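You operate a simulated robot arm through the tools that you are given. There is no shell and no other tool.

The job below is to be done with a simulated robot arm. You get a single attempt, and the scene is never put back.

Task
Connect the keypad that the yellow card names to the key jig.
Fine: release the tail latch, slide the tail in, latch it, then switch the jig on. Where these are worked on the way, their far stop is far enough and under half their travel is too little: tail latch.

Only the result counts: the job must be done as asked and must still hold three seconds after the hand-in. Knocking over, shifting, dropping, spilling or breaking anything else fails it.

Robot
A 7-joint arm with a two-finger parallel gripper, fixed in place. Base frame: the origin is on the floor under the middle of its stand, x ahead of it, y to its left, z up; the work surface is at about z = 740. Readings come in mm, degrees, newtons and seconds.
It reaches about 1372 mm from its shoulder. Its first joint turns from -149.0 to 149.0 degrees. Payload 3.43 kg.
The tool frame sits at the grasp point between the pads (the TCP): z along the fingers, y along the line on which they close. The tips reach 30 mm beyond it. The gripper opens to 94 mm. The fingers are 28 mm wide and 10 mm thick; the gripper's body (50 by 96 mm) begins 55 mm behind the TCP.
Orientation is that of the tool frame in the base frame, as a unit quaternion [w, x, y, z]. With the fingers straight down and closing along the base's y, the tool's x points along the base's -x, its y along +y and its z along -z.

Tools
- The arm moves only by the tool apply_moves. Its argument "increments" is a list of rows, each an object of numbers (a shift or turn left out is 0, a gripper value left out holds the last): "tx", "ty", "tz": the shift along the base's x, y, z in mm; "rx", "ry", "rz": the turn, a rotation vector about the base's x, y, z in degrees; "jaw": the opening, from 0 (shut) to 1 (fully open). In form: [{"tx": .., "ty": .., "tz": .., "rx": .., "ry": .., "rz": .., "jaw": ..}, ...]. A call has 1 to 20 rows; each row shifts and turns the commanded pose from where the row before left it. Rows are played at 5 a second. More than 50 mm and 8.6 degrees between two rows, or a gripper value outside its range, and nothing of the call is played. A pose out of reach is approached as far as the arm can. The call stops where the force on the tool passes 40 N (or 10 N more than at its start, if that is more) or the arm is blocked; 0.2 s more then pass. Each finger travels about 45 mm/s and halts on what it meets, pressing with about 32 N; the grip force reading is that of the motor and also rises with nothing between the fingers. The clock runs only during rows and for 0.2 s after the last one: add rows that do not move to give the fingers time. The reply holds the time, the measured pose of the TCP, the force on the tool along the base axes, the opening and the grip force, in the units named above and with some noise, with the torque about the TCP (base axes, N m) and any sound that the robot's microphone picked up.
- Cameras (640 x 400 px; columns grow to the right, rows downward): "scene" is fixed at [400.5, 649.4, 1466.9]; the picture's right is [0.99, -0.17, 0.00], its down [-0.12, -0.69, -0.72] and it looks along [0.12, 0.71, -0.70] (base axes); focal length 214 px, centre (320, 200). "wrist" rides on the gripper at [76, 14, -102] in the tool frame; the picture's right is [-0.18, 0.98, 0.00], its down [-0.75, -0.14, -0.64] and it looks along [-0.63, -0.12, 0.77] (tool axes); focal length 243 px, centre (320, 200). There is no depth. A picture from a camera that has moved, and an enlarged one, comes with that camera's place and axes in the base frame and with its lens.
- camera(camera): a new picture of that camera. The clock stands still meanwhile.
- zoom(camera, box): a new picture of the part [left, top, right, bottom] of that camera's present view, enlarged. The clock stands still meanwhile.
- hand_in(): hands the job in; it is judged then, once.

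Places have to be worked out from the pictures, the camera data and where the tool is seen. Open the gripper and draw the arm clear of the work before you hand the job in, unless the task says otherwise.

The tools are called after "Request:" by a JSON object that holds its "op" and its "data". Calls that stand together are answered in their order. apply_moves: Moves the arm, as the interface text tells. Its arguments: {"type":"object","properties":{"increments":{"type":"array","items":{"type":"object","properties":{"tx":{"type":"number"},"ty":{"type":"number"},"tz":{"type":"number"},"rx":{"type":"number"},"ry":{"type":"number"},"rz":{"type":"number"},"jaw":{"type":"number"}}}}},"required":["increments"]} The other tools are called the same way: camera (camera) takes a picture; zoom (camera, box) takes an enlarged picture of a part of a camera's view; hand_in () hands the job in.

At the start:

```text
clock: 0.0
eef_pos: [763.8, 627.4, 1090.3]
tcp_rot: [0.0, 0.0, 1.0, 0.0]
wrist_force: [0.1, 0.3, -0.3]
ft_torque: [0.0, 0.0, 0.0]
grip_width: 93.9
grasp_force: 0.1
```

scene: 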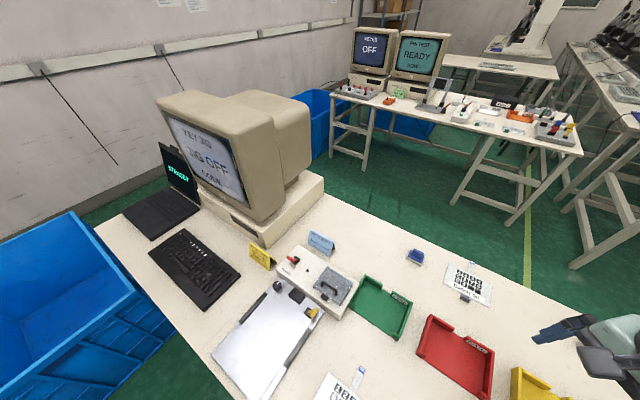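
wrist: 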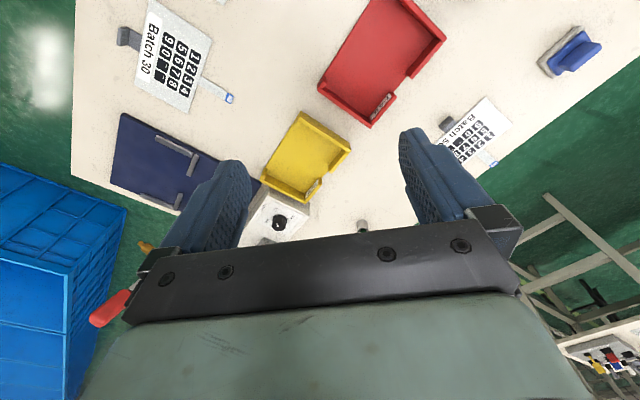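

I see a table with a key jig, several keypads and cards. I zoom in on the details first to read the yellow card and see the jig.

Request:
{"op": "zoom", "data": {"camera": "scene", "box": [220, 220, 380, 320]}}

Request:
{"op": "zoom", "data": {"camera": "scene", "box": [240, 230, 300, 280]}}

Request:
{"op": "zoom", "data": {"camera": "scene", "box": [380, 230, 540, 330]}}

Request:
{"op": "zoom", "data": {"camera": "scene", "box": [280, 300, 440, 400]}}

Request:
{"op": "zoom", "data": {"camera": "scene", "box": [140, 90, 300, 220]}}

```text
4.00 times, centred on (300, 270) of scene
camera zoom: at [400.5, 649.4, 1466.9], right [0.99, -0.17, 0.0], down [-0.12, -0.69, -0.72], along [0.12, 0.71, -0.7], focal length 858 px, centre (400, -80)
```

zoom: 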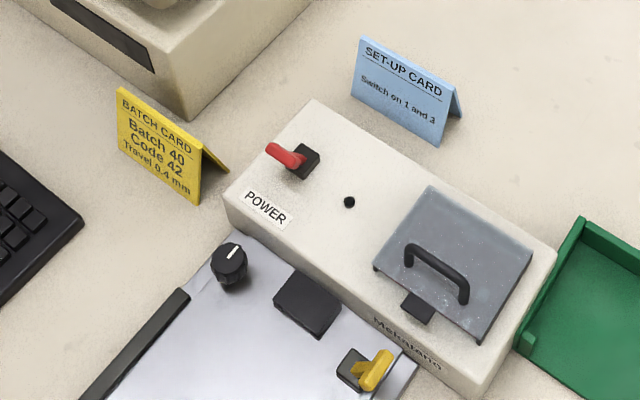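

```text
8.00 times, centred on (270, 255) of scene
camera zoom: at [400.5, 649.4, 1466.9], right [0.99, -0.17, 0.0], down [-0.12, -0.69, -0.72], along [0.12, 0.71, -0.7], focal length 1716 px, centre (720, -240)
```

zoom: 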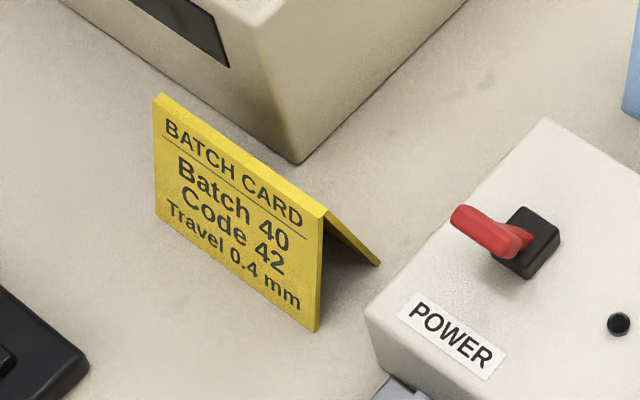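

```text
4.00 times, centred on (460, 280) of scene
camera zoom: at [400.5, 649.4, 1466.9], right [0.99, -0.17, 0.0], down [-0.12, -0.69, -0.72], along [0.12, 0.71, -0.7], focal length 858 px, centre (-240, -120)
```

zoom: 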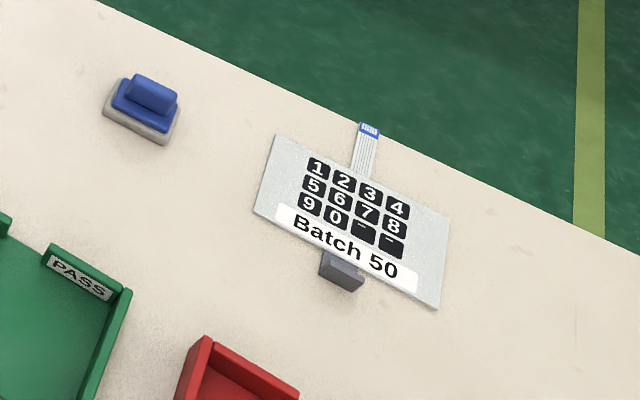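

```text
4.00 times, centred on (360, 350) of scene
camera zoom: at [400.5, 649.4, 1466.9], right [0.99, -0.17, 0.0], down [-0.12, -0.69, -0.72], along [0.12, 0.71, -0.7], focal length 858 px, centre (160, -400)
```

zoom: 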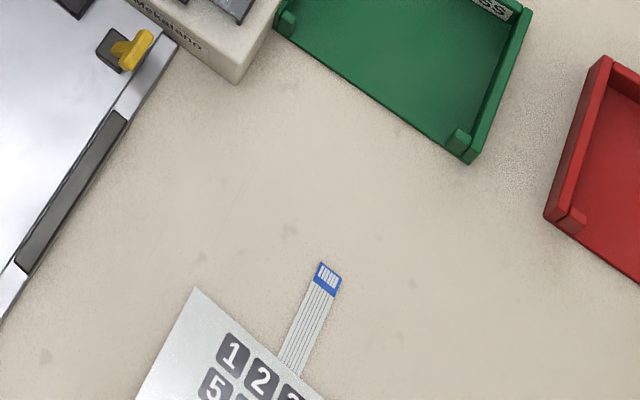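

```text
3.08 times, centred on (220, 155) of scene
camera zoom: at [400.5, 649.4, 1466.9], right [0.99, -0.17, 0.0], down [-0.12, -0.69, -0.72], along [0.12, 0.71, -0.7], focal length 660 px, centre (628, 338)
```

zoom: 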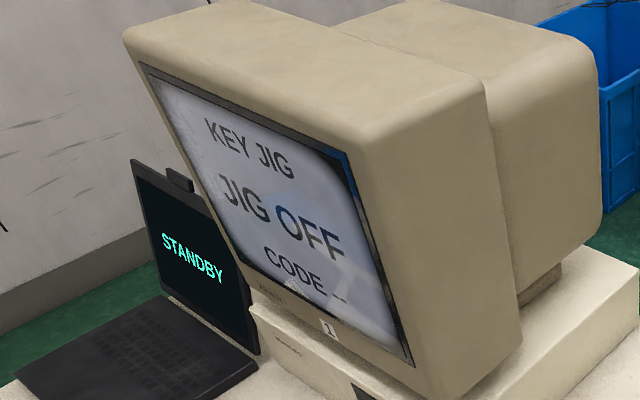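

The yellow card names Batch 40. Visible keypads are Batch 50 at about (940, 885), Batch 30 at about (717, 400), and an unread one near (434, 707). The jig is turned about 45° near (440, 980). I move the wrist camera high above to look at the jig and turn the tool by 45°.

Request:
{"op": "apply_moves", "data": {"increments": [{"tx": -38.8, "ty": 17.6, "tz": 0, "rz": 3.75}, {"tx": -38.8, "ty": 17.6, "tz": 0, "rz": 3.75}, {"tx": -38.8, "ty": 17.6, "tz": 0, "rz": 3.75}, {"tx": -38.8, "ty": 17.6, "tz": 0, "rz": 3.75}, {"tx": -38.8, "ty": 17.6, "tz": 0, "rz": 3.75}, {"tx": -38.8, "ty": 17.6, "tz": 0, "rz": 3.75}, {"tx": -38.8, "ty": 17.6, "tz": 0, "rz": 3.75}, {"tx": -38.8, "ty": 17.6, "tz": 0, "rz": 3.75}, {"tx": -38.8, "ty": 17.6, "tz": -20, "rz": 3.75}, {"tx": -38.8, "ty": 17.6, "tz": -20, "rz": 3.75}, {"tx": -38.8, "ty": 17.6, "tz": -20, "rz": 3.75}, {"tx": -38.8, "ty": 17.6, "tz": -20, "rz": 3.75}, {}]}}

Request:
{"op": "camera", "data": {"camera": "wrist"}}

Request:
{"op": "camera", "data": {"camera": "scene"}}

```text
clock: 2.8
eef_pos: [297.8, 838.8, 1010.8]
tcp_rot: [0.0, -0.382, 0.924, 0.0]
wrist_force: [-0.2, -0.1, -0.4]
ft_torque: [-0.01, 0.0, 0.03]
grip_width: 93.8
grasp_force: 0.0
```

```text
taken
camera wrist: at [234.0, 794.6, 1113.2], right [-0.57, 0.82, 0.0], down [0.63, 0.43, 0.64], along [0.53, 0.36, -0.77], focal length 243 px, centre (320, 200)
```

wrist: 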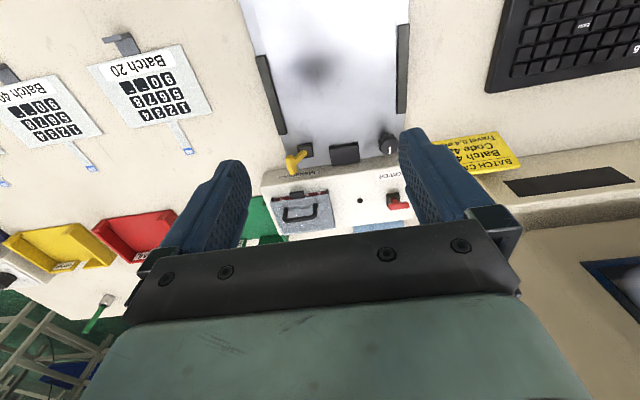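

```text
taken
```

scene: 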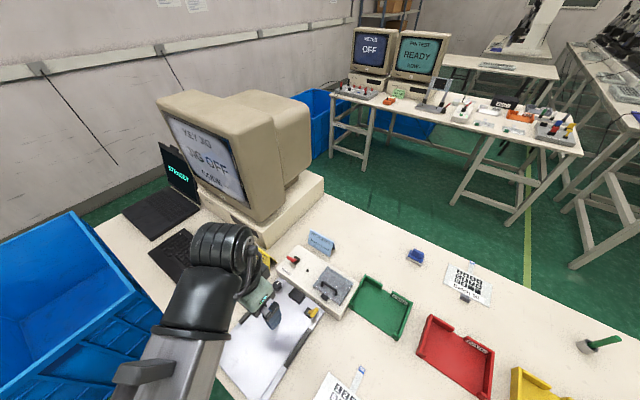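

The wrist view shows a "Batch 20" keypad and another to its left that may be Batch 40. I zoom in on both and on the jig.

Request:
{"op": "zoom", "data": {"camera": "wrist", "box": [0, 20, 240, 200]}}

Request:
{"op": "zoom", "data": {"camera": "wrist", "box": [240, 120, 420, 240]}}

Request:
{"op": "zoom", "data": {"camera": "wrist", "box": [240, 0, 420, 180]}}

```text
2.22 times, centred on (120, 110) of wrist
camera zoom: at [234.0, 794.6, 1113.2], right [-0.57, 0.82, 0.0], down [0.63, 0.43, 0.64], along [0.53, 0.36, -0.77], focal length 539 px, centre (764, 400)
```

zoom: 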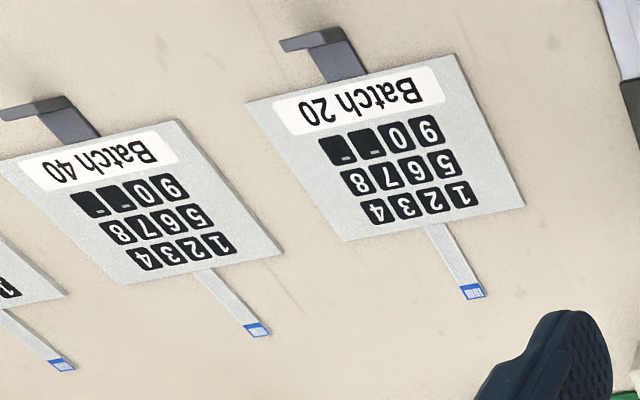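

```text
3.33 times, centred on (330, 180) of wrist
camera zoom: at [234.0, 794.6, 1113.2], right [-0.57, 0.82, 0.0], down [0.63, 0.43, 0.64], along [0.53, 0.36, -0.77], focal length 809 px, centre (287, 267)
```

zoom: 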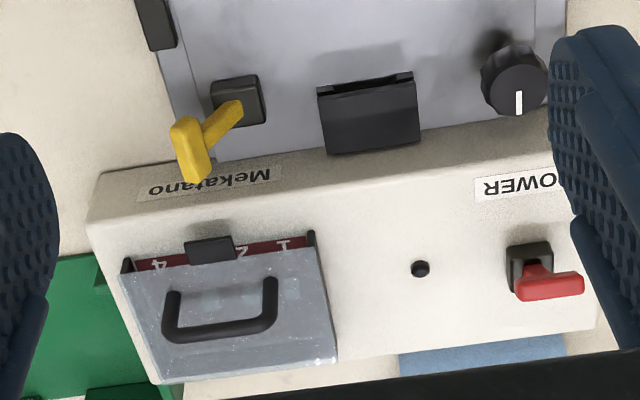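

```text
2.22 times, centred on (330, 90) of wrist
camera zoom: at [234.0, 794.6, 1113.2], right [-0.57, 0.82, 0.0], down [0.63, 0.43, 0.64], along [0.53, 0.36, -0.77], focal length 539 px, centre (298, 444)
```

zoom: 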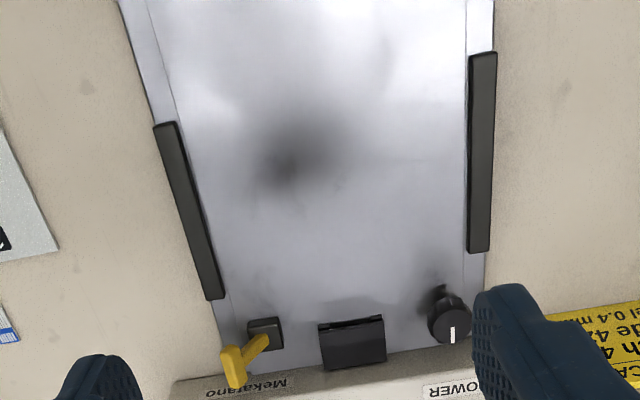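

Batch 40 is the second keypad, lying near base (590, 522), aligned with the jig. The connector is the black block with a slot. I go lower for a closer look at the connector, the yellow lever and the knob.

Request:
{"op": "apply_moves", "data": {"increments": [{"tx": -5, "ty": 8, "tz": -32}, {"tx": -5, "ty": 8, "tz": -32}, {"tx": -5, "ty": 8, "tz": -33}, {"tx": -4, "ty": 8, "tz": -33}, {}]}}

Request:
{"op": "camera", "data": {"camera": "wrist"}}

Request:
{"op": "zoom", "data": {"camera": "wrist", "box": [200, 100, 440, 250]}}

```text
clock: 4.0
eef_pos: [279.6, 869.8, 881.0]
tcp_rot: [-0.001, -0.383, 0.924, -0.001]
wrist_force: [-0.3, -0.9, -0.3]
ft_torque: [0.0, 0.03, -0.03]
grip_width: 94.0
grasp_force: 0.1
```

```text
taken
camera wrist: at [215.5, 827.1, 983.0], right [-0.56, 0.83, 0.0], down [0.63, 0.43, 0.64], along [0.53, 0.36, -0.77], focal length 243 px, centre (320, 200)
```

wrist: 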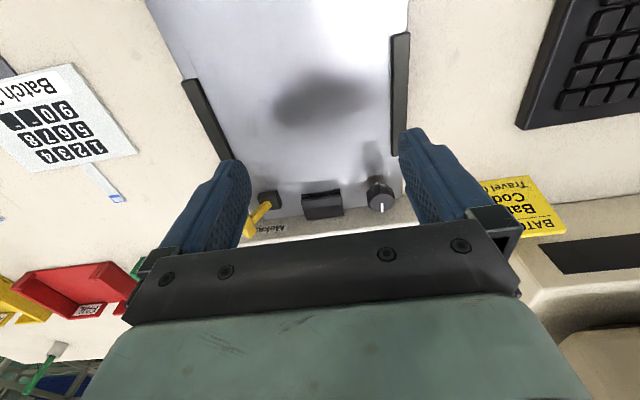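

```text
2.67 times, centred on (320, 175) of wrist
camera zoom: at [215.5, 827.1, 983.0], right [-0.56, 0.83, 0.0], down [0.63, 0.43, 0.64], along [0.53, 0.36, -0.77], focal length 647 px, centre (320, 267)
```

zoom: 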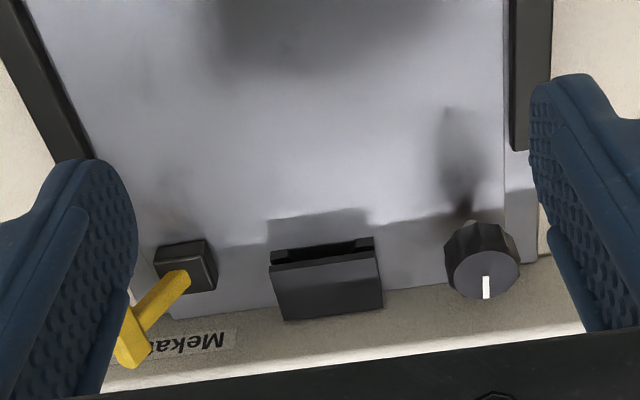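

The connector slot faces the robot; a yellow T-lever sits to its right and a knob to its left. A finger hides the lever, so I shift right and zoom in.

Request:
{"op": "apply_moves", "data": {"increments": [{"tx": 25, "ty": -25, "tz": -10}, {"tx": 20, "ty": -20, "tz": -10}, {}]}}

Request:
{"op": "zoom", "data": {"camera": "wrist", "box": [240, 120, 440, 245]}}

Request:
{"op": "zoom", "data": {"camera": "wrist", "box": [280, 170, 360, 220]}}

Request:
{"op": "zoom", "data": {"camera": "wrist", "box": [340, 150, 420, 240]}}

```text
clock: 4.8
eef_pos: [323.3, 825.6, 859.6]
tcp_rot: [0.0, -0.382, 0.924, 0.001]
wrist_force: [-0.3, -0.9, -0.6]
ft_torque: [-0.01, 0.03, 0.03]
grip_width: 94.0
grasp_force: 0.1
```

```text
3.20 times, centred on (340, 182) of wrist
camera zoom: at [260.4, 781.4, 962.6], right [-0.56, 0.83, 0.0], down [0.63, 0.43, 0.64], along [0.53, 0.36, -0.77], focal length 776 px, centre (256, 256)
```

zoom: 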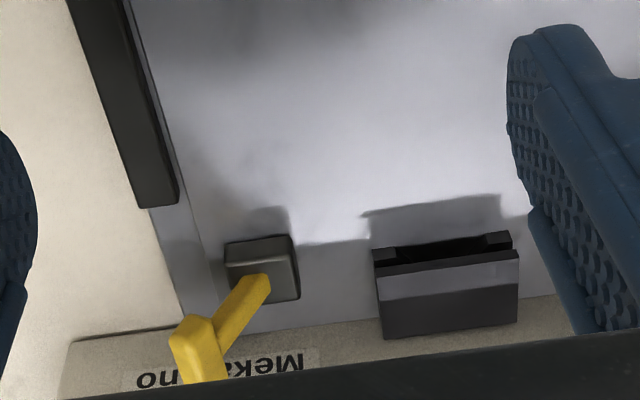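

```text
8.00 times, centred on (320, 195) of wrist
camera zoom: at [260.4, 781.4, 962.6], right [-0.56, 0.83, 0.0], down [0.63, 0.43, 0.64], along [0.53, 0.36, -0.77], focal length 1941 px, centre (320, 240)
```

zoom: 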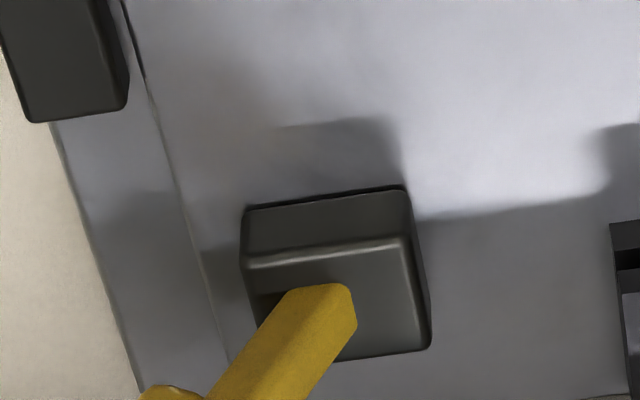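

```text
4.44 times, centred on (380, 195) of wrist
camera zoom: at [260.4, 781.4, 962.6], right [-0.56, 0.83, 0.0], down [0.63, 0.43, 0.64], along [0.53, 0.36, -0.77], focal length 1078 px, centre (53, 222)
```

zoom: 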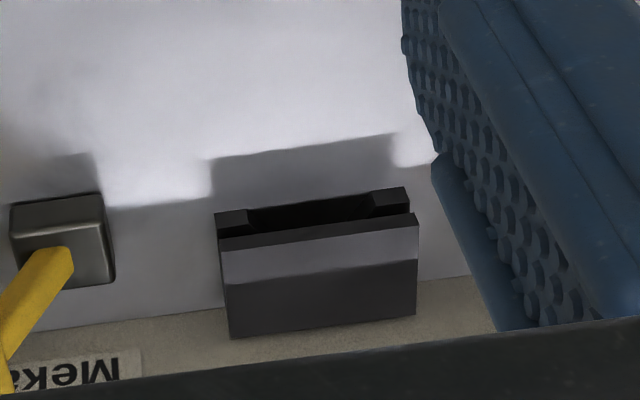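

The yellow T-lever sits beside the connector, tilted toward +e1 (right), with its head at about base (420, 869, 797); I take it to be the tail latch. I close the fingers and go to its right side, above, to check alignment before pushing.

Request:
{"op": "apply_moves", "data": {"increments": [{"tx": 29.3, "ty": 4.6, "tz": 5, "jaw": 0}, {"tx": 29.3, "ty": 4.6, "tz": 5, "jaw": 0}, {"tx": 29.4, "ty": 4.6, "jaw": 0}, {"tx": 29.4, "ty": 4.6, "jaw": 0}, {"jaw": 0}, {"jaw": 0}, {"jaw": 0}]}}

Request:
{"op": "camera", "data": {"camera": "wrist"}}

Request:
{"op": "zoom", "data": {"camera": "scene", "box": [220, 220, 380, 320]}}

```text
clock: 6.4
eef_pos: [440.2, 842.9, 870.1]
tcp_rot: [0.0, -0.383, 0.924, 0.0]
wrist_force: [-0.4, -0.2, 0.6]
ft_torque: [0.0, 0.0, 0.01]
grip_width: 0.1
grasp_force: 32.3
```

```text
taken
camera wrist: at [377.3, 799.8, 971.8], right [-0.56, 0.83, 0.0], down [0.63, 0.43, 0.64], along [0.53, 0.36, -0.77], focal length 243 px, centre (320, 200)
```

wrist: 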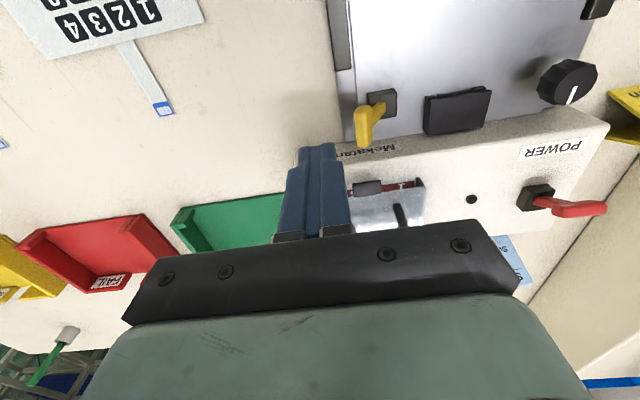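

```text
4.00 times, centred on (300, 270) of scene
camera zoom: at [400.5, 649.4, 1466.9], right [0.99, -0.17, 0.0], down [-0.12, -0.69, -0.72], along [0.12, 0.71, -0.7], focal length 858 px, centre (400, -80)
```

zoom: 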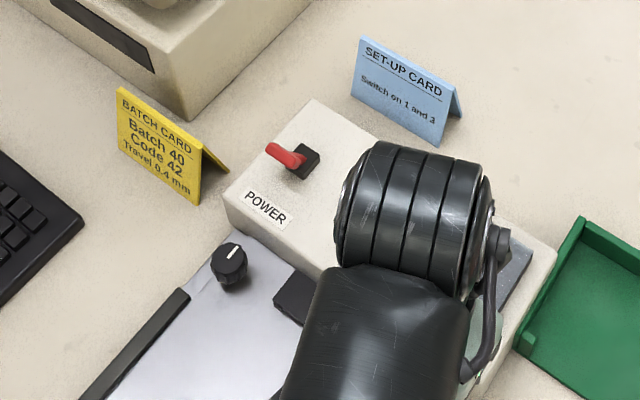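

The lever is clear to the left of the fingertips. I zoom to check the shape of the lever and the power switch from here.

Request:
{"op": "zoom", "data": {"camera": "wrist", "box": [330, 70, 510, 180]}}

Request:
{"op": "zoom", "data": {"camera": "wrist", "box": [440, 130, 640, 255]}}

```text
3.56 times, centred on (420, 125) of wrist
camera zoom: at [377.3, 799.8, 971.8], right [-0.56, 0.83, 0.0], down [0.63, 0.43, 0.64], along [0.53, 0.36, -0.77], focal length 863 px, centre (-36, 467)
```

zoom: 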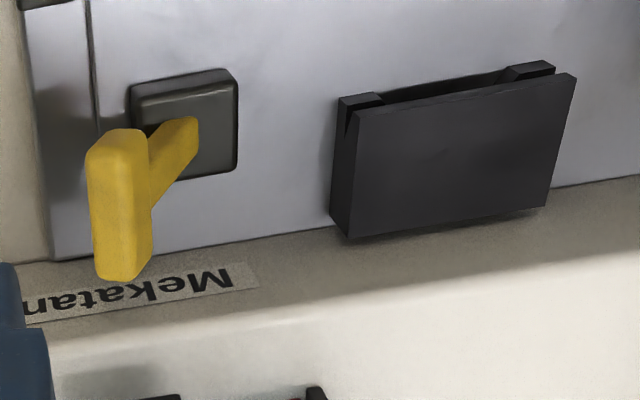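

```text
3.20 times, centred on (540, 192) of wrist
camera zoom: at [377.3, 799.8, 971.8], right [-0.56, 0.83, 0.0], down [0.63, 0.43, 0.64], along [0.53, 0.36, -0.77], focal length 776 px, centre (-384, 224)
```

zoom: 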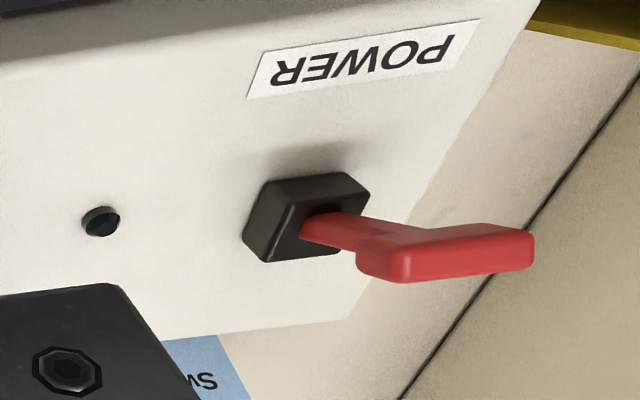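

The lever's crossbar lies along f at about e1 = -317, z ≈ 800, pivoting to the left (−e1). I lower the closed fingers to its right with the tips at about z = 785 and push it left in small steps.

Request:
{"op": "apply_moves", "data": {"increments": [{"tz": -20}, {"tz": -20}, {"tz": -15}, {"tx": -3.54, "ty": 3.54}, {"tx": -3.54, "ty": 3.54}, {"tx": -3.54, "ty": 3.54}, {"tx": -3.54, "ty": 3.54}, {"tx": -3.54, "ty": 3.54}, {"tx": -3.54, "ty": 3.54}, {"tx": -3.54, "ty": 3.54}]}}

Request:
{"op": "camera", "data": {"camera": "wrist"}}

```text
clock: 8.6
eef_pos: [416.8, 867.6, 814.7]
tcp_rot: [0.0, -0.382, 0.924, 0.0]
wrist_force: [-0.5, 0.4, 0.0]
ft_torque: [0.04, 0.01, -0.02]
grip_width: 0.0
grasp_force: 32.0
```

```text
taken
camera wrist: at [353.4, 824.4, 918.0], right [-0.56, 0.83, 0.0], down [0.63, 0.43, 0.64], along [0.53, 0.36, -0.77], focal length 243 px, centre (320, 200)
```

wrist: 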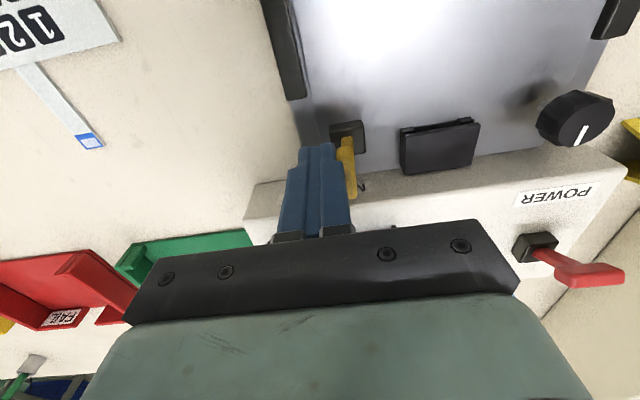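

The lever is turning with the fingers with hardly any force. I keep pushing left until the stop shows as a force.

Request:
{"op": "apply_moves", "data": {"increments": [{"tx": -3.54, "ty": 3.54}, {"tx": -3.54, "ty": 3.54}, {"tx": -3.54, "ty": 3.54}, {"tx": -2.12, "ty": 2.12}, {"tx": -2.12, "ty": 2.12}, {"tx": -2.12, "ty": 2.12}]}}

Request:
{"op": "camera", "data": {"camera": "wrist"}}

```text
clock: 10.0
eef_pos: [401.5, 882.9, 814.0]
tcp_rot: [0.001, -0.382, 0.924, -0.001]
wrist_force: [12.8, -11.3, 1.0]
ft_torque: [-0.33, -0.41, -0.07]
grip_width: 0.0
grasp_force: 32.3
```

```text
taken
camera wrist: at [338.6, 839.8, 917.7], right [-0.56, 0.83, 0.0], down [0.63, 0.43, 0.64], along [0.53, 0.36, -0.77], focal length 243 px, centre (320, 200)
```

wrist: 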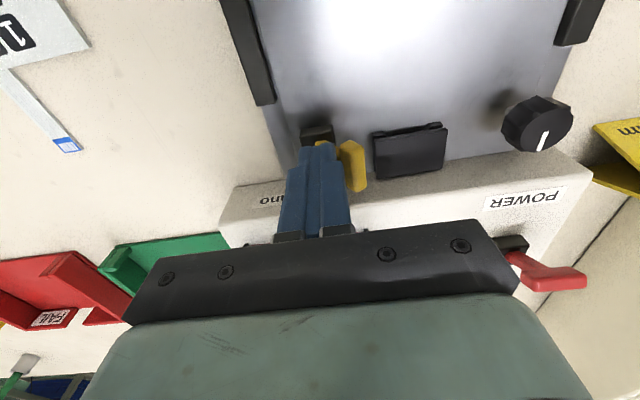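

The lever now leans left and resists with about 17 N, so it is at its far stop. I press slightly more, then back off and check that it stays.

Request:
{"op": "apply_moves", "data": {"increments": [{"tx": -1.4, "ty": 1.4}, {}, {"tx": 7, "ty": -7}, {"tx": 14, "ty": -14}, {"tx": 14, "ty": -14, "tz": 15}, {"tz": 30}, {"tz": 30}]}}

Request:
{"op": "camera", "data": {"camera": "wrist"}}

Request:
{"op": "zoom", "data": {"camera": "wrist", "box": [340, 60, 520, 180]}}

```text
clock: 11.6
eef_pos: [433.9, 851.4, 888.9]
tcp_rot: [0.0, -0.383, 0.924, 0.0]
wrist_force: [0.3, 0.8, 0.6]
ft_torque: [0.0, 0.0, 0.01]
grip_width: 0.2
grasp_force: 31.6
```

```text
taken
camera wrist: at [370.8, 807.5, 992.2], right [-0.57, 0.82, 0.0], down [0.63, 0.43, 0.64], along [0.53, 0.36, -0.77], focal length 243 px, centre (320, 200)
```

wrist: 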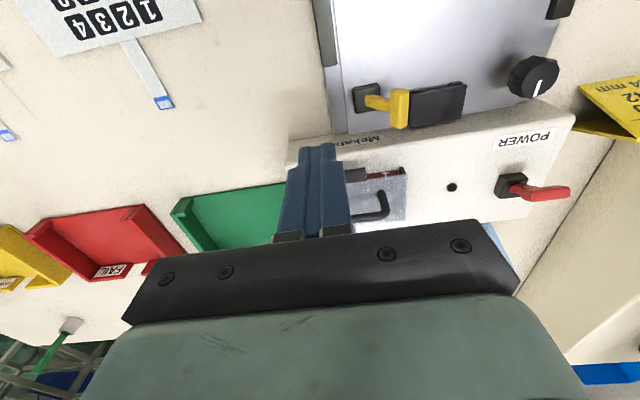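

```text
3.33 times, centred on (430, 120) of wrist
camera zoom: at [370.8, 807.5, 992.2], right [-0.57, 0.82, 0.0], down [0.63, 0.43, 0.64], along [0.53, 0.36, -0.77], focal length 809 px, centre (-47, 467)
```

zoom: 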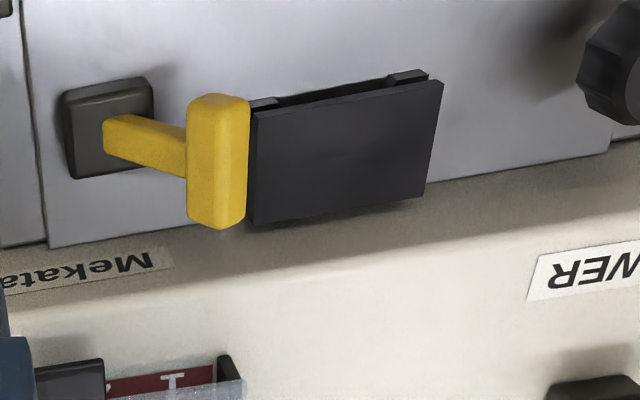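

The latch lever stays in its new place. I go back to the earlier viewpoint with the fingers open to see whether the connector changed.

Request:
{"op": "apply_moves", "data": {"increments": [{"tx": -36.9, "ty": -8.6, "tz": 0}, {"tx": -36.9, "ty": -8.6, "jaw": 1}, {"tx": -36.8, "ty": -8.6, "tz": -9, "jaw": 1}, {"tz": -20, "jaw": 1}, {"jaw": 1}, {"jaw": 1}, {"jaw": 1}]}}

Request:
{"op": "zoom", "data": {"camera": "wrist", "box": [340, 150, 420, 240]}}

Request:
{"op": "zoom", "data": {"camera": "wrist", "box": [240, 120, 440, 245]}}

```text
clock: 13.2
eef_pos: [324.3, 824.8, 861.1]
tcp_rot: [0.0, -0.383, 0.924, -0.001]
wrist_force: [0.3, -0.1, -0.7]
ft_torque: [0.04, 0.02, -0.01]
grip_width: 93.9
grasp_force: 0.1
```

```text
4.44 times, centred on (380, 195) of wrist
camera zoom: at [260.6, 781.3, 963.5], right [-0.56, 0.83, 0.0], down [0.63, 0.43, 0.64], along [0.53, 0.36, -0.77], focal length 1078 px, centre (53, 222)
```

zoom: 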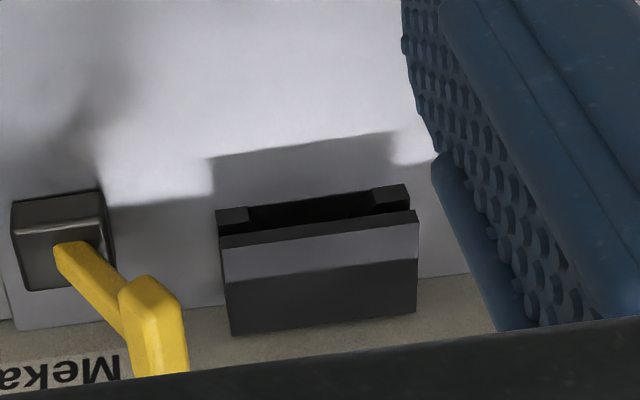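

```text
3.20 times, centred on (340, 182) of wrist
camera zoom: at [260.6, 781.3, 963.5], right [-0.56, 0.83, 0.0], down [0.63, 0.43, 0.64], along [0.53, 0.36, -0.77], focal length 776 px, centre (256, 256)
```

zoom: 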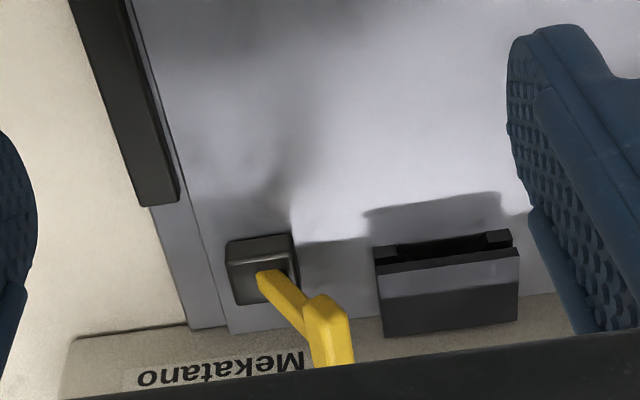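

The connector itself looks unchanged, so the latch works inside. I now go to look closely at the Batch 40 keypad and its grip tab near base (590, 522).

Request:
{"op": "apply_moves", "data": {"increments": [{"tz": 30}, {"tx": 11.6, "ty": -41.7, "tz": 10}, {"tx": 11.6, "ty": -41.7}, {"tx": 11.6, "ty": -41.7}, {"tx": 11.6, "ty": -41.7}, {"tx": 11.6, "ty": -41.7}, {"tx": 11.6, "ty": -41.7}, {"tx": 11.6, "ty": -41.7}, {"tx": 11.6, "ty": -41.7}, {"tx": 11.6, "ty": -41.7}, {"tx": 11.6, "ty": -41.7}, {}]}}

Request:
{"op": "camera", "data": {"camera": "wrist"}}

Request:
{"op": "zoom", "data": {"camera": "wrist", "box": [220, 50, 420, 240]}}

```text
clock: 15.8
eef_pos: [438.8, 408.9, 900.7]
tcp_rot: [0.0, -0.382, 0.924, 0.0]
wrist_force: [-1.0, -0.6, -0.1]
ft_torque: [-0.02, 0.04, 0.0]
grip_width: 94.2
grasp_force: 0.1
```

```text
taken
camera wrist: at [375.4, 365.3, 1004.0], right [-0.57, 0.82, 0.0], down [0.63, 0.43, 0.64], along [0.53, 0.36, -0.77], focal length 243 px, centre (320, 200)
```

wrist: 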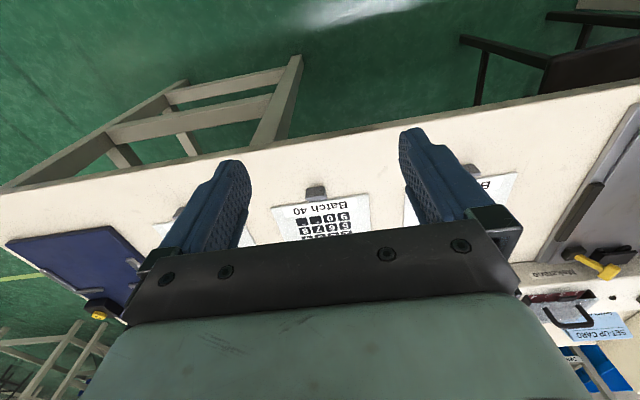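

```text
2.11 times, centred on (320, 145) of wrist
camera zoom: at [375.4, 365.3, 1004.0], right [-0.57, 0.82, 0.0], down [0.63, 0.43, 0.64], along [0.53, 0.36, -0.77], focal length 511 px, centre (320, 316)
```

zoom: 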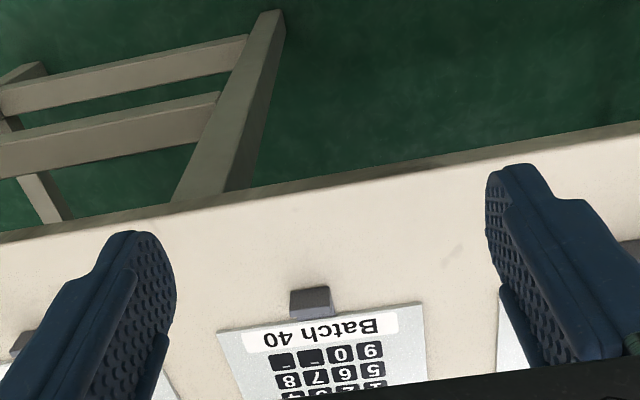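

The handle is a small grey block at the label edge of Batch 40. I move closer for a better view.

Request:
{"op": "apply_moves", "data": {"increments": [{"tx": 25, "ty": 25, "tz": -10}, {"tx": 25, "ty": 25, "tz": -10}, {}]}}

Request:
{"op": "zoom", "data": {"camera": "wrist", "box": [240, 110, 400, 230]}}

Request:
{"op": "zoom", "data": {"camera": "wrist", "box": [290, 130, 350, 175]}}

```text
clock: 16.6
eef_pos: [489.8, 458.7, 879.5]
tcp_rot: [0.0, -0.382, 0.924, 0.001]
wrist_force: [0.1, -0.2, -0.4]
ft_torque: [0.0, -0.03, -0.01]
grip_width: 94.0
grasp_force: 0.1
```

```text
3.33 times, centred on (320, 170) of wrist
camera zoom: at [425.9, 415.1, 983.1], right [-0.56, 0.83, 0.0], down [0.63, 0.43, 0.64], along [0.53, 0.36, -0.77], focal length 809 px, centre (320, 300)
```

zoom: 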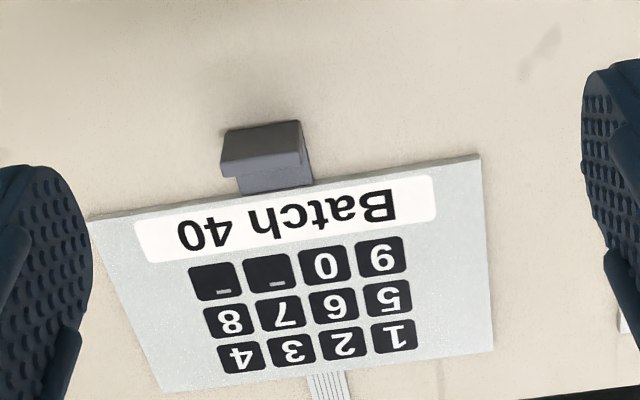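

```text
8.89 times, centred on (320, 152) of wrist
camera zoom: at [425.9, 415.1, 983.1], right [-0.56, 0.83, 0.0], down [0.63, 0.43, 0.64], along [0.53, 0.36, -0.77], focal length 2157 px, centre (320, 622)
```

zoom: 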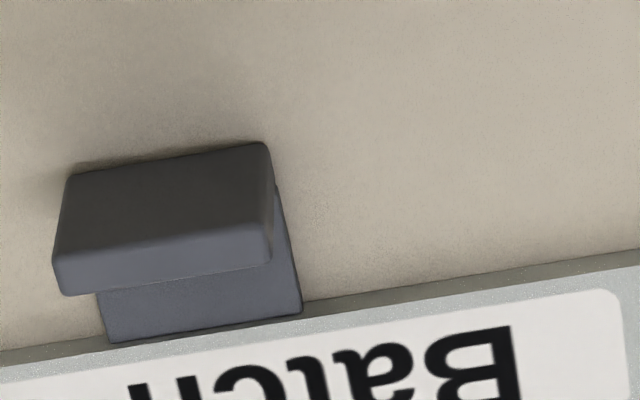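

The tab is an upright plate about 24 mm wide, 5–6 mm thick and 20 mm high (top z ≈ 760), at e1 ≈ 50, f ≈ 717–722. I'll pinch it across its thickness, so I turn the tool +90° while moving above it and narrow the opening to 20 mm.

Request:
{"op": "apply_moves", "data": {"increments": [{"tx": 4.5, "ty": 1.2, "rz": 7.5, "jaw": 0.22}, {"tx": 4.5, "ty": 1.2, "rz": 7.5, "jaw": 0.22}, {"tx": 4.5, "ty": 1.2, "rz": 7.5, "jaw": 0.22}, {"tx": 4.5, "ty": 1.2, "rz": 7.5, "jaw": 0.22}, {"tx": 4.5, "ty": 1.2, "rz": 7.5, "jaw": 0.22}, {"tx": 4.5, "ty": 1.2, "rz": 7.5, "jaw": 0.22}, {"tx": 4.5, "ty": 1.2, "rz": 7.5, "jaw": 0.22}, {"tx": 4.5, "ty": 1.2, "rz": 7.5, "jaw": 0.22}, {"tx": 4.5, "ty": 1.2, "rz": 7.5, "jaw": 0.22}, {"tx": 4.5, "ty": 1.2, "rz": 7.5, "jaw": 0.22}, {"tx": 4.5, "ty": 1.2, "rz": 7.5, "jaw": 0.22}, {"tx": 4.5, "ty": 1.2, "rz": 7.5, "jaw": 0.22}, {"jaw": 0.22}]}}

Request:
{"op": "camera", "data": {"camera": "wrist"}}

```text
clock: 19.4
eef_pos: [542.2, 472.8, 880.4]
tcp_rot: [0.0, 0.924, -0.382, 0.0]
wrist_force: [-0.1, -0.3, -0.6]
ft_torque: [0.0, 0.0, -0.01]
grip_width: 20.7
grasp_force: 0.1
```

```text
taken
camera wrist: at [587.8, 408.8, 983.6], right [-0.82, -0.57, 0.0], down [-0.43, 0.63, 0.64], along [-0.36, 0.53, -0.77], focal length 243 px, centre (320, 200)
```

wrist: 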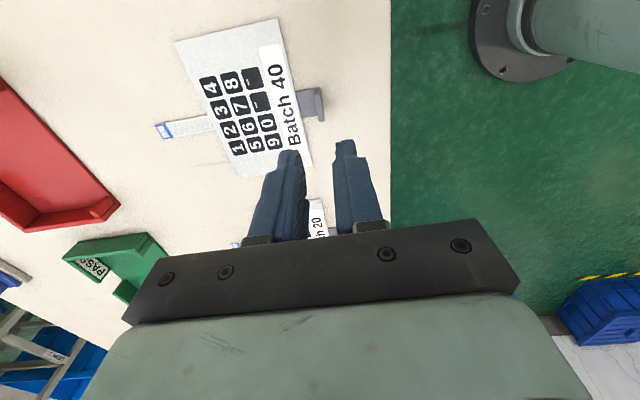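

The turn worked. I zoom on the tab to get a second fix on its place, and on the tail end.

Request:
{"op": "zoom", "data": {"camera": "wrist", "box": [270, 60, 350, 120]}}

Request:
{"op": "zoom", "data": {"camera": "wrist", "box": [140, 90, 240, 165]}}

```text
6.67 times, centred on (310, 90) of wrist
camera zoom: at [587.8, 408.8, 983.6], right [-0.82, -0.57, 0.0], down [-0.43, 0.63, 0.64], along [-0.36, 0.53, -0.77], focal length 1618 px, centre (387, 933)
```

zoom: 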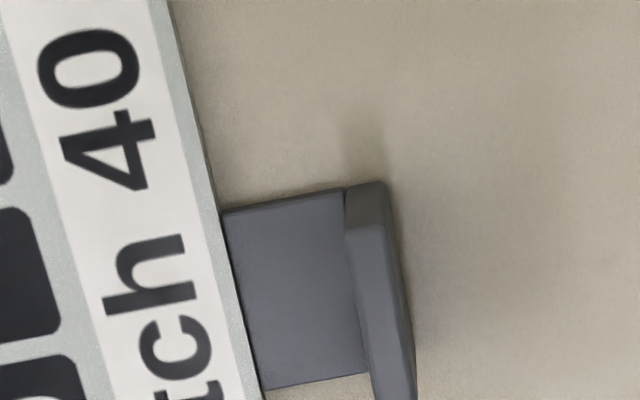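

```text
5.33 times, centred on (190, 128) of wrist
camera zoom: at [587.8, 408.8, 983.6], right [-0.82, -0.57, 0.0], down [-0.43, 0.63, 0.64], along [-0.36, 0.53, -0.77], focal length 1294 px, centre (1013, 587)
```

zoom: 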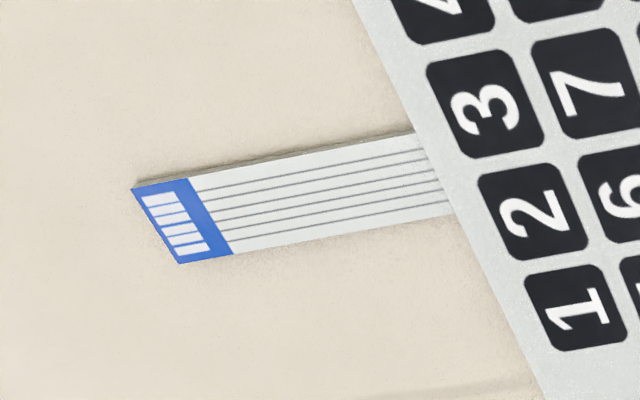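

The tab center is at e1 ≈ 50.5, f ≈ 719.9 and the tail tip at f ≈ 889.8 (tail 16 mm wide, centred on the tab). I descend to just above the tab and check.

Request:
{"op": "apply_moves", "data": {"increments": [{"tx": 2.5, "ty": 0.5, "tz": -20}, {"tz": -30}, {"tz": -25}, {}]}}

Request:
{"op": "camera", "data": {"camera": "wrist"}}

Request:
{"op": "zoom", "data": {"camera": "wrist", "box": [260, 110, 400, 210]}}

```text
clock: 20.4
eef_pos: [545.5, 473.5, 805.1]
tcp_rot: [0.0, 0.924, -0.382, 0.0]
wrist_force: [0.2, 0.1, 0.2]
ft_torque: [-0.01, -0.01, 0.0]
grip_width: 20.7
grasp_force: 0.1
```

```text
taken
camera wrist: at [590.1, 409.2, 908.8], right [-0.83, -0.56, 0.0], down [-0.43, 0.63, 0.64], along [-0.36, 0.53, -0.77], focal length 243 px, centre (320, 200)
```

wrist: 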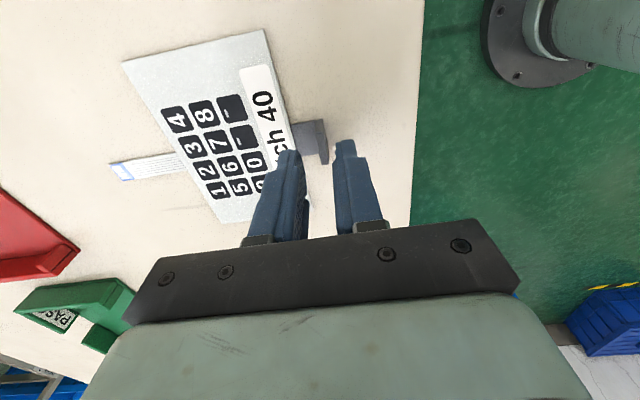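

```text
4.00 times, centred on (330, 160) of wrist
camera zoom: at [590.1, 409.2, 908.8], right [-0.83, -0.56, 0.0], down [-0.43, 0.63, 0.64], along [-0.36, 0.53, -0.77], focal length 970 px, centre (280, 360)
```

zoom: 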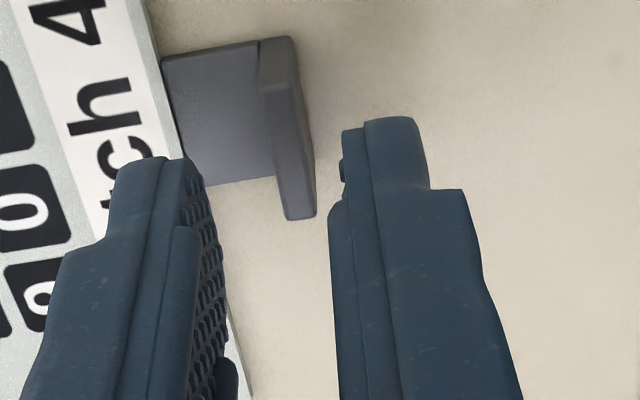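

The fingers straddle the tab with good clearance on both sides. I go down to tip height z ≈ 748, just above the keypad surface.

Request:
{"op": "apply_moves", "data": {"increments": [{"tx": -0.6, "ty": -0.6, "tz": -9}, {"tz": -9}, {"tz": -8}, {}]}}

Request:
{"op": "zoom", "data": {"camera": "wrist", "box": [260, 110, 400, 210]}}

```text
clock: 21.4
eef_pos: [544.7, 472.4, 779.8]
tcp_rot: [0.0, 0.924, -0.383, 0.0]
wrist_force: [0.2, -0.8, 0.6]
ft_torque: [0.01, 0.01, -0.01]
grip_width: 20.7
grasp_force: 0.0
```

```text
4.00 times, centred on (330, 160) of wrist
camera zoom: at [589.5, 408.8, 882.6], right [-0.83, -0.56, 0.0], down [-0.43, 0.63, 0.64], along [-0.36, 0.53, -0.77], focal length 970 px, centre (280, 360)
```

zoom: 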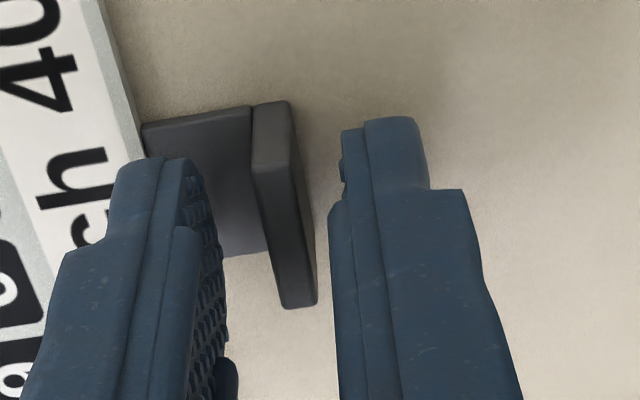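

The tab sits slightly nearer the right finger; I shift 1.2 mm that way, go down 1.5 mm more and close the grip.

Request:
{"op": "apply_moves", "data": {"increments": [{"tx": -0.85, "ty": -0.85, "tz": -1.5}, {}, {"jaw": 0}, {"jaw": 0}, {"jaw": 0}]}}

Request:
{"op": "zoom", "data": {"camera": "wrist", "box": [260, 110, 400, 210]}}

Request:
{"op": "camera", "data": {"camera": "wrist"}}

```text
clock: 22.6
eef_pos: [544.7, 471.7, 778.0]
tcp_rot: [0.0, 0.924, -0.382, 0.0]
wrist_force: [-0.4, -0.9, 0.8]
ft_torque: [-0.02, -0.01, 0.02]
grip_width: 4.3
grasp_force: 31.4
```

```text
4.00 times, centred on (330, 160) of wrist
camera zoom: at [588.7, 408.2, 881.0], right [-0.83, -0.56, 0.0], down [-0.43, 0.63, 0.64], along [-0.36, 0.53, -0.77], focal length 970 px, centre (280, 360)
```

zoom: 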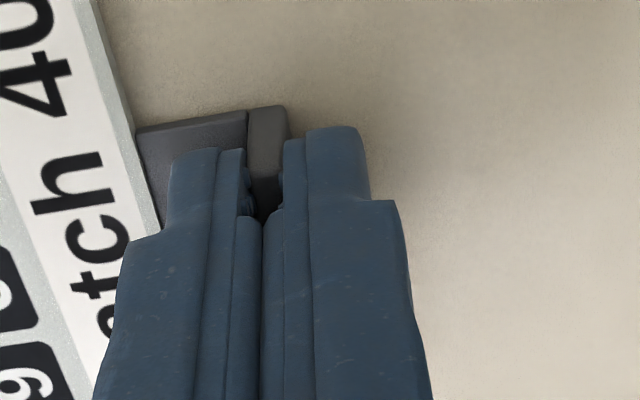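

```text
taken
camera wrist: at [588.7, 408.2, 881.0], right [-0.83, -0.56, 0.0], down [-0.43, 0.63, 0.64], along [-0.36, 0.53, -0.77], focal length 243 px, centre (320, 200)
```

wrist: 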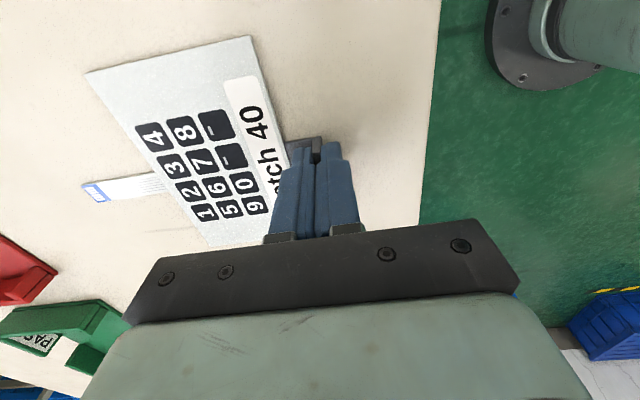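

The tab is gripped (width 4.3 mm, 31 N). I lift a little and check how the keypad hangs.

Request:
{"op": "apply_moves", "data": {"increments": [{"tz": 5}, {"tz": 10}, {"tz": 15}, {}]}}

Request:
{"op": "camera", "data": {"camera": "wrist"}}

Request:
{"op": "camera", "data": {"camera": "scene"}}

```text
clock: 23.6
eef_pos: [543.2, 471.1, 808.7]
tcp_rot: [-0.001, 0.924, -0.383, 0.0]
wrist_force: [-0.3, 0.4, 0.0]
ft_torque: [0.0, 0.04, 0.01]
grip_width: 4.6
grasp_force: 31.8
```

```text
taken
camera wrist: at [588.3, 408.0, 911.4], right [-0.83, -0.56, 0.0], down [-0.43, 0.63, 0.64], along [-0.36, 0.53, -0.77], focal length 243 px, centre (320, 200)
```

wrist: 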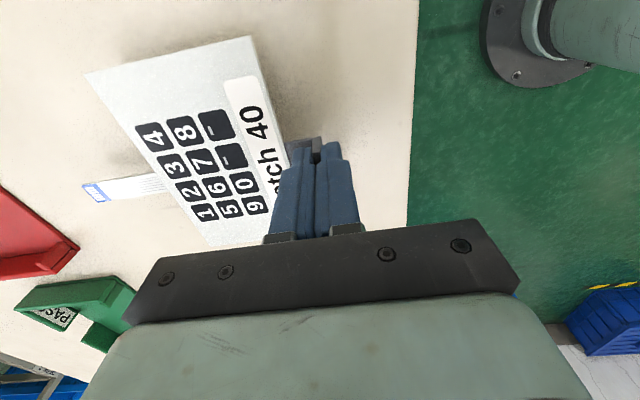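

```text
taken
```

scene: 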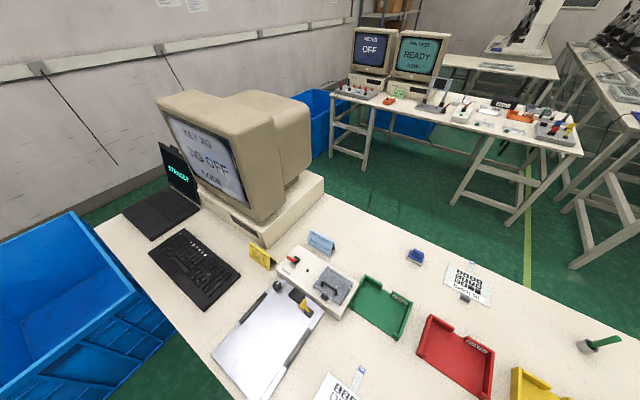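

The keypad hangs flat. I raise it and carry it over Batch 20 to above the jig's plate, keeping the tail short of the lever and connector.

Request:
{"op": "apply_moves", "data": {"increments": [{"tz": 20}, {"tz": 21}, {"tx": -22.4, "ty": 19.8}, {"tx": -22.4, "ty": 19.8}, {"tx": -22.4, "ty": 19.8}, {"tx": -22.4, "ty": 19.8}, {"tx": -22.4, "ty": 19.8}, {"tx": -22.4, "ty": 19.8}, {"tx": -22.4, "ty": 19.8}, {"tx": -22.4, "ty": 19.9}, {"tx": -22.4, "ty": 19.9}, {"tx": -22.4, "ty": 19.9}, {"tx": -22.4, "ty": 19.9}, {"tx": -22.4, "ty": 19.9}, {"tx": -22.4, "ty": 19.9}, {"tx": -22.4, "ty": 19.9}, {"tx": -22.3, "ty": 19.8}, {}]}}

Request:
{"op": "camera", "data": {"camera": "wrist"}}

Request:
{"op": "camera", "data": {"camera": "scene"}}

```text
clock: 27.4
eef_pos: [207.7, 769.8, 848.5]
tcp_rot: [0.0, 0.924, -0.383, 0.0]
wrist_force: [0.5, -0.2, -0.2]
ft_torque: [-0.02, -0.01, 0.0]
grip_width: 4.2
grasp_force: 32.1
```

```text
taken
camera wrist: at [251.6, 706.3, 952.2], right [-0.83, -0.56, 0.0], down [-0.43, 0.63, 0.64], along [-0.36, 0.53, -0.77], focal length 243 px, centre (320, 200)
```

wrist: 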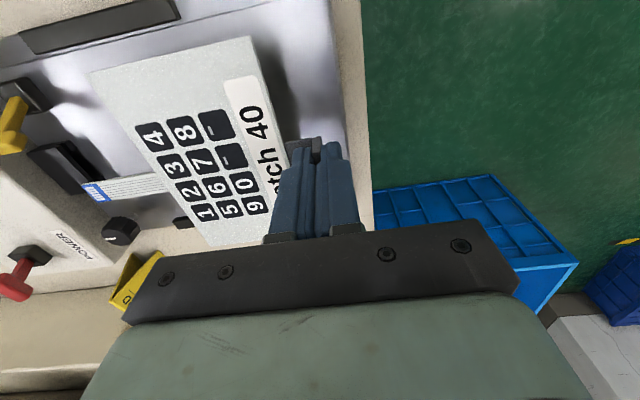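

```text
taken
```

scene: 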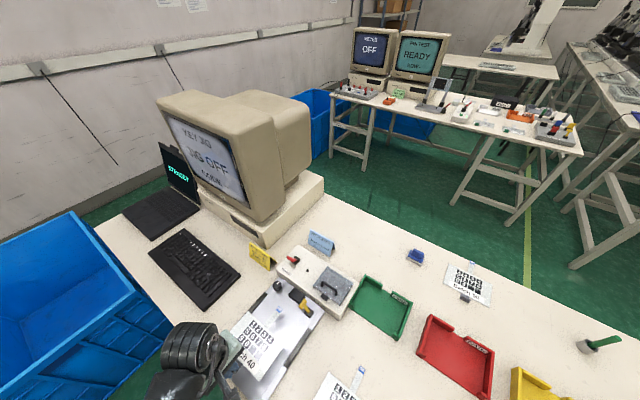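

Both cameras show the keypad above the plate and the connector. I zoom to measure tail and slot accurately.

Request:
{"op": "zoom", "data": {"camera": "wrist", "box": [0, 70, 200, 250]}}

Request:
{"op": "zoom", "data": {"camera": "wrist", "box": [20, 130, 120, 220]}}

Request:
{"op": "zoom", "data": {"camera": "scene", "box": [240, 270, 340, 340]}}

```text
2.22 times, centred on (100, 160) of wrist
camera zoom: at [251.6, 706.3, 952.2], right [-0.83, -0.56, 0.0], down [-0.43, 0.63, 0.64], along [-0.36, 0.53, -0.77], focal length 539 px, centre (809, 289)
```

zoom: 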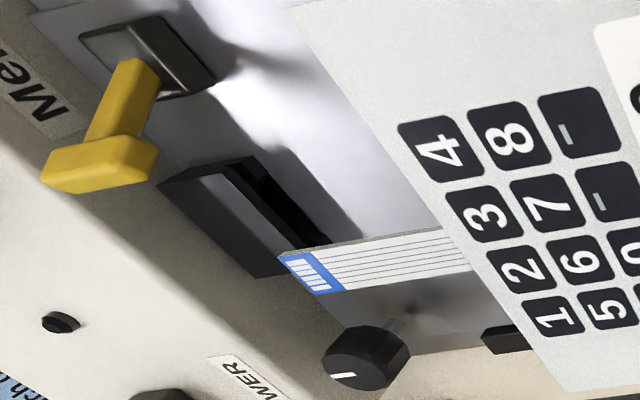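

```text
4.44 times, centred on (70, 175) of wrist
camera zoom: at [251.6, 706.3, 952.2], right [-0.83, -0.56, 0.0], down [-0.43, 0.63, 0.64], along [-0.36, 0.53, -0.77], focal length 1078 px, centre (1431, 311)
```

zoom: 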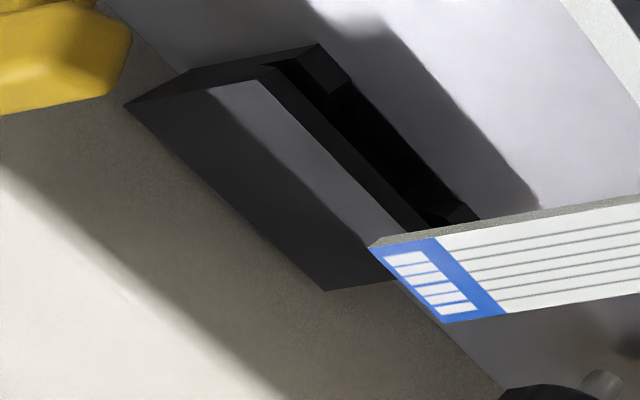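

```text
5.71 times, centred on (290, 305) of scene
camera zoom: at [400.5, 649.4, 1466.9], right [0.99, -0.17, 0.0], down [-0.12, -0.69, -0.72], along [0.12, 0.71, -0.7], focal length 1226 px, centre (491, -400)
```

zoom: 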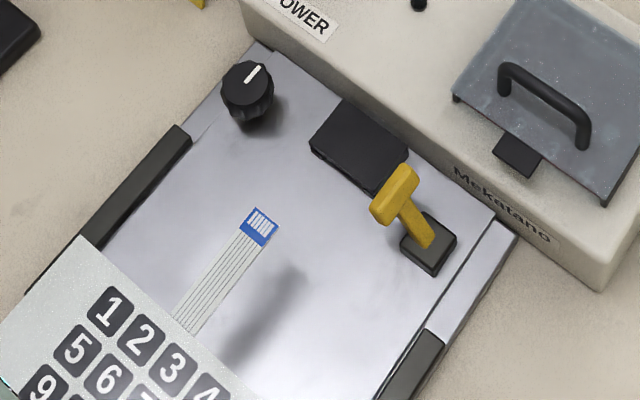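

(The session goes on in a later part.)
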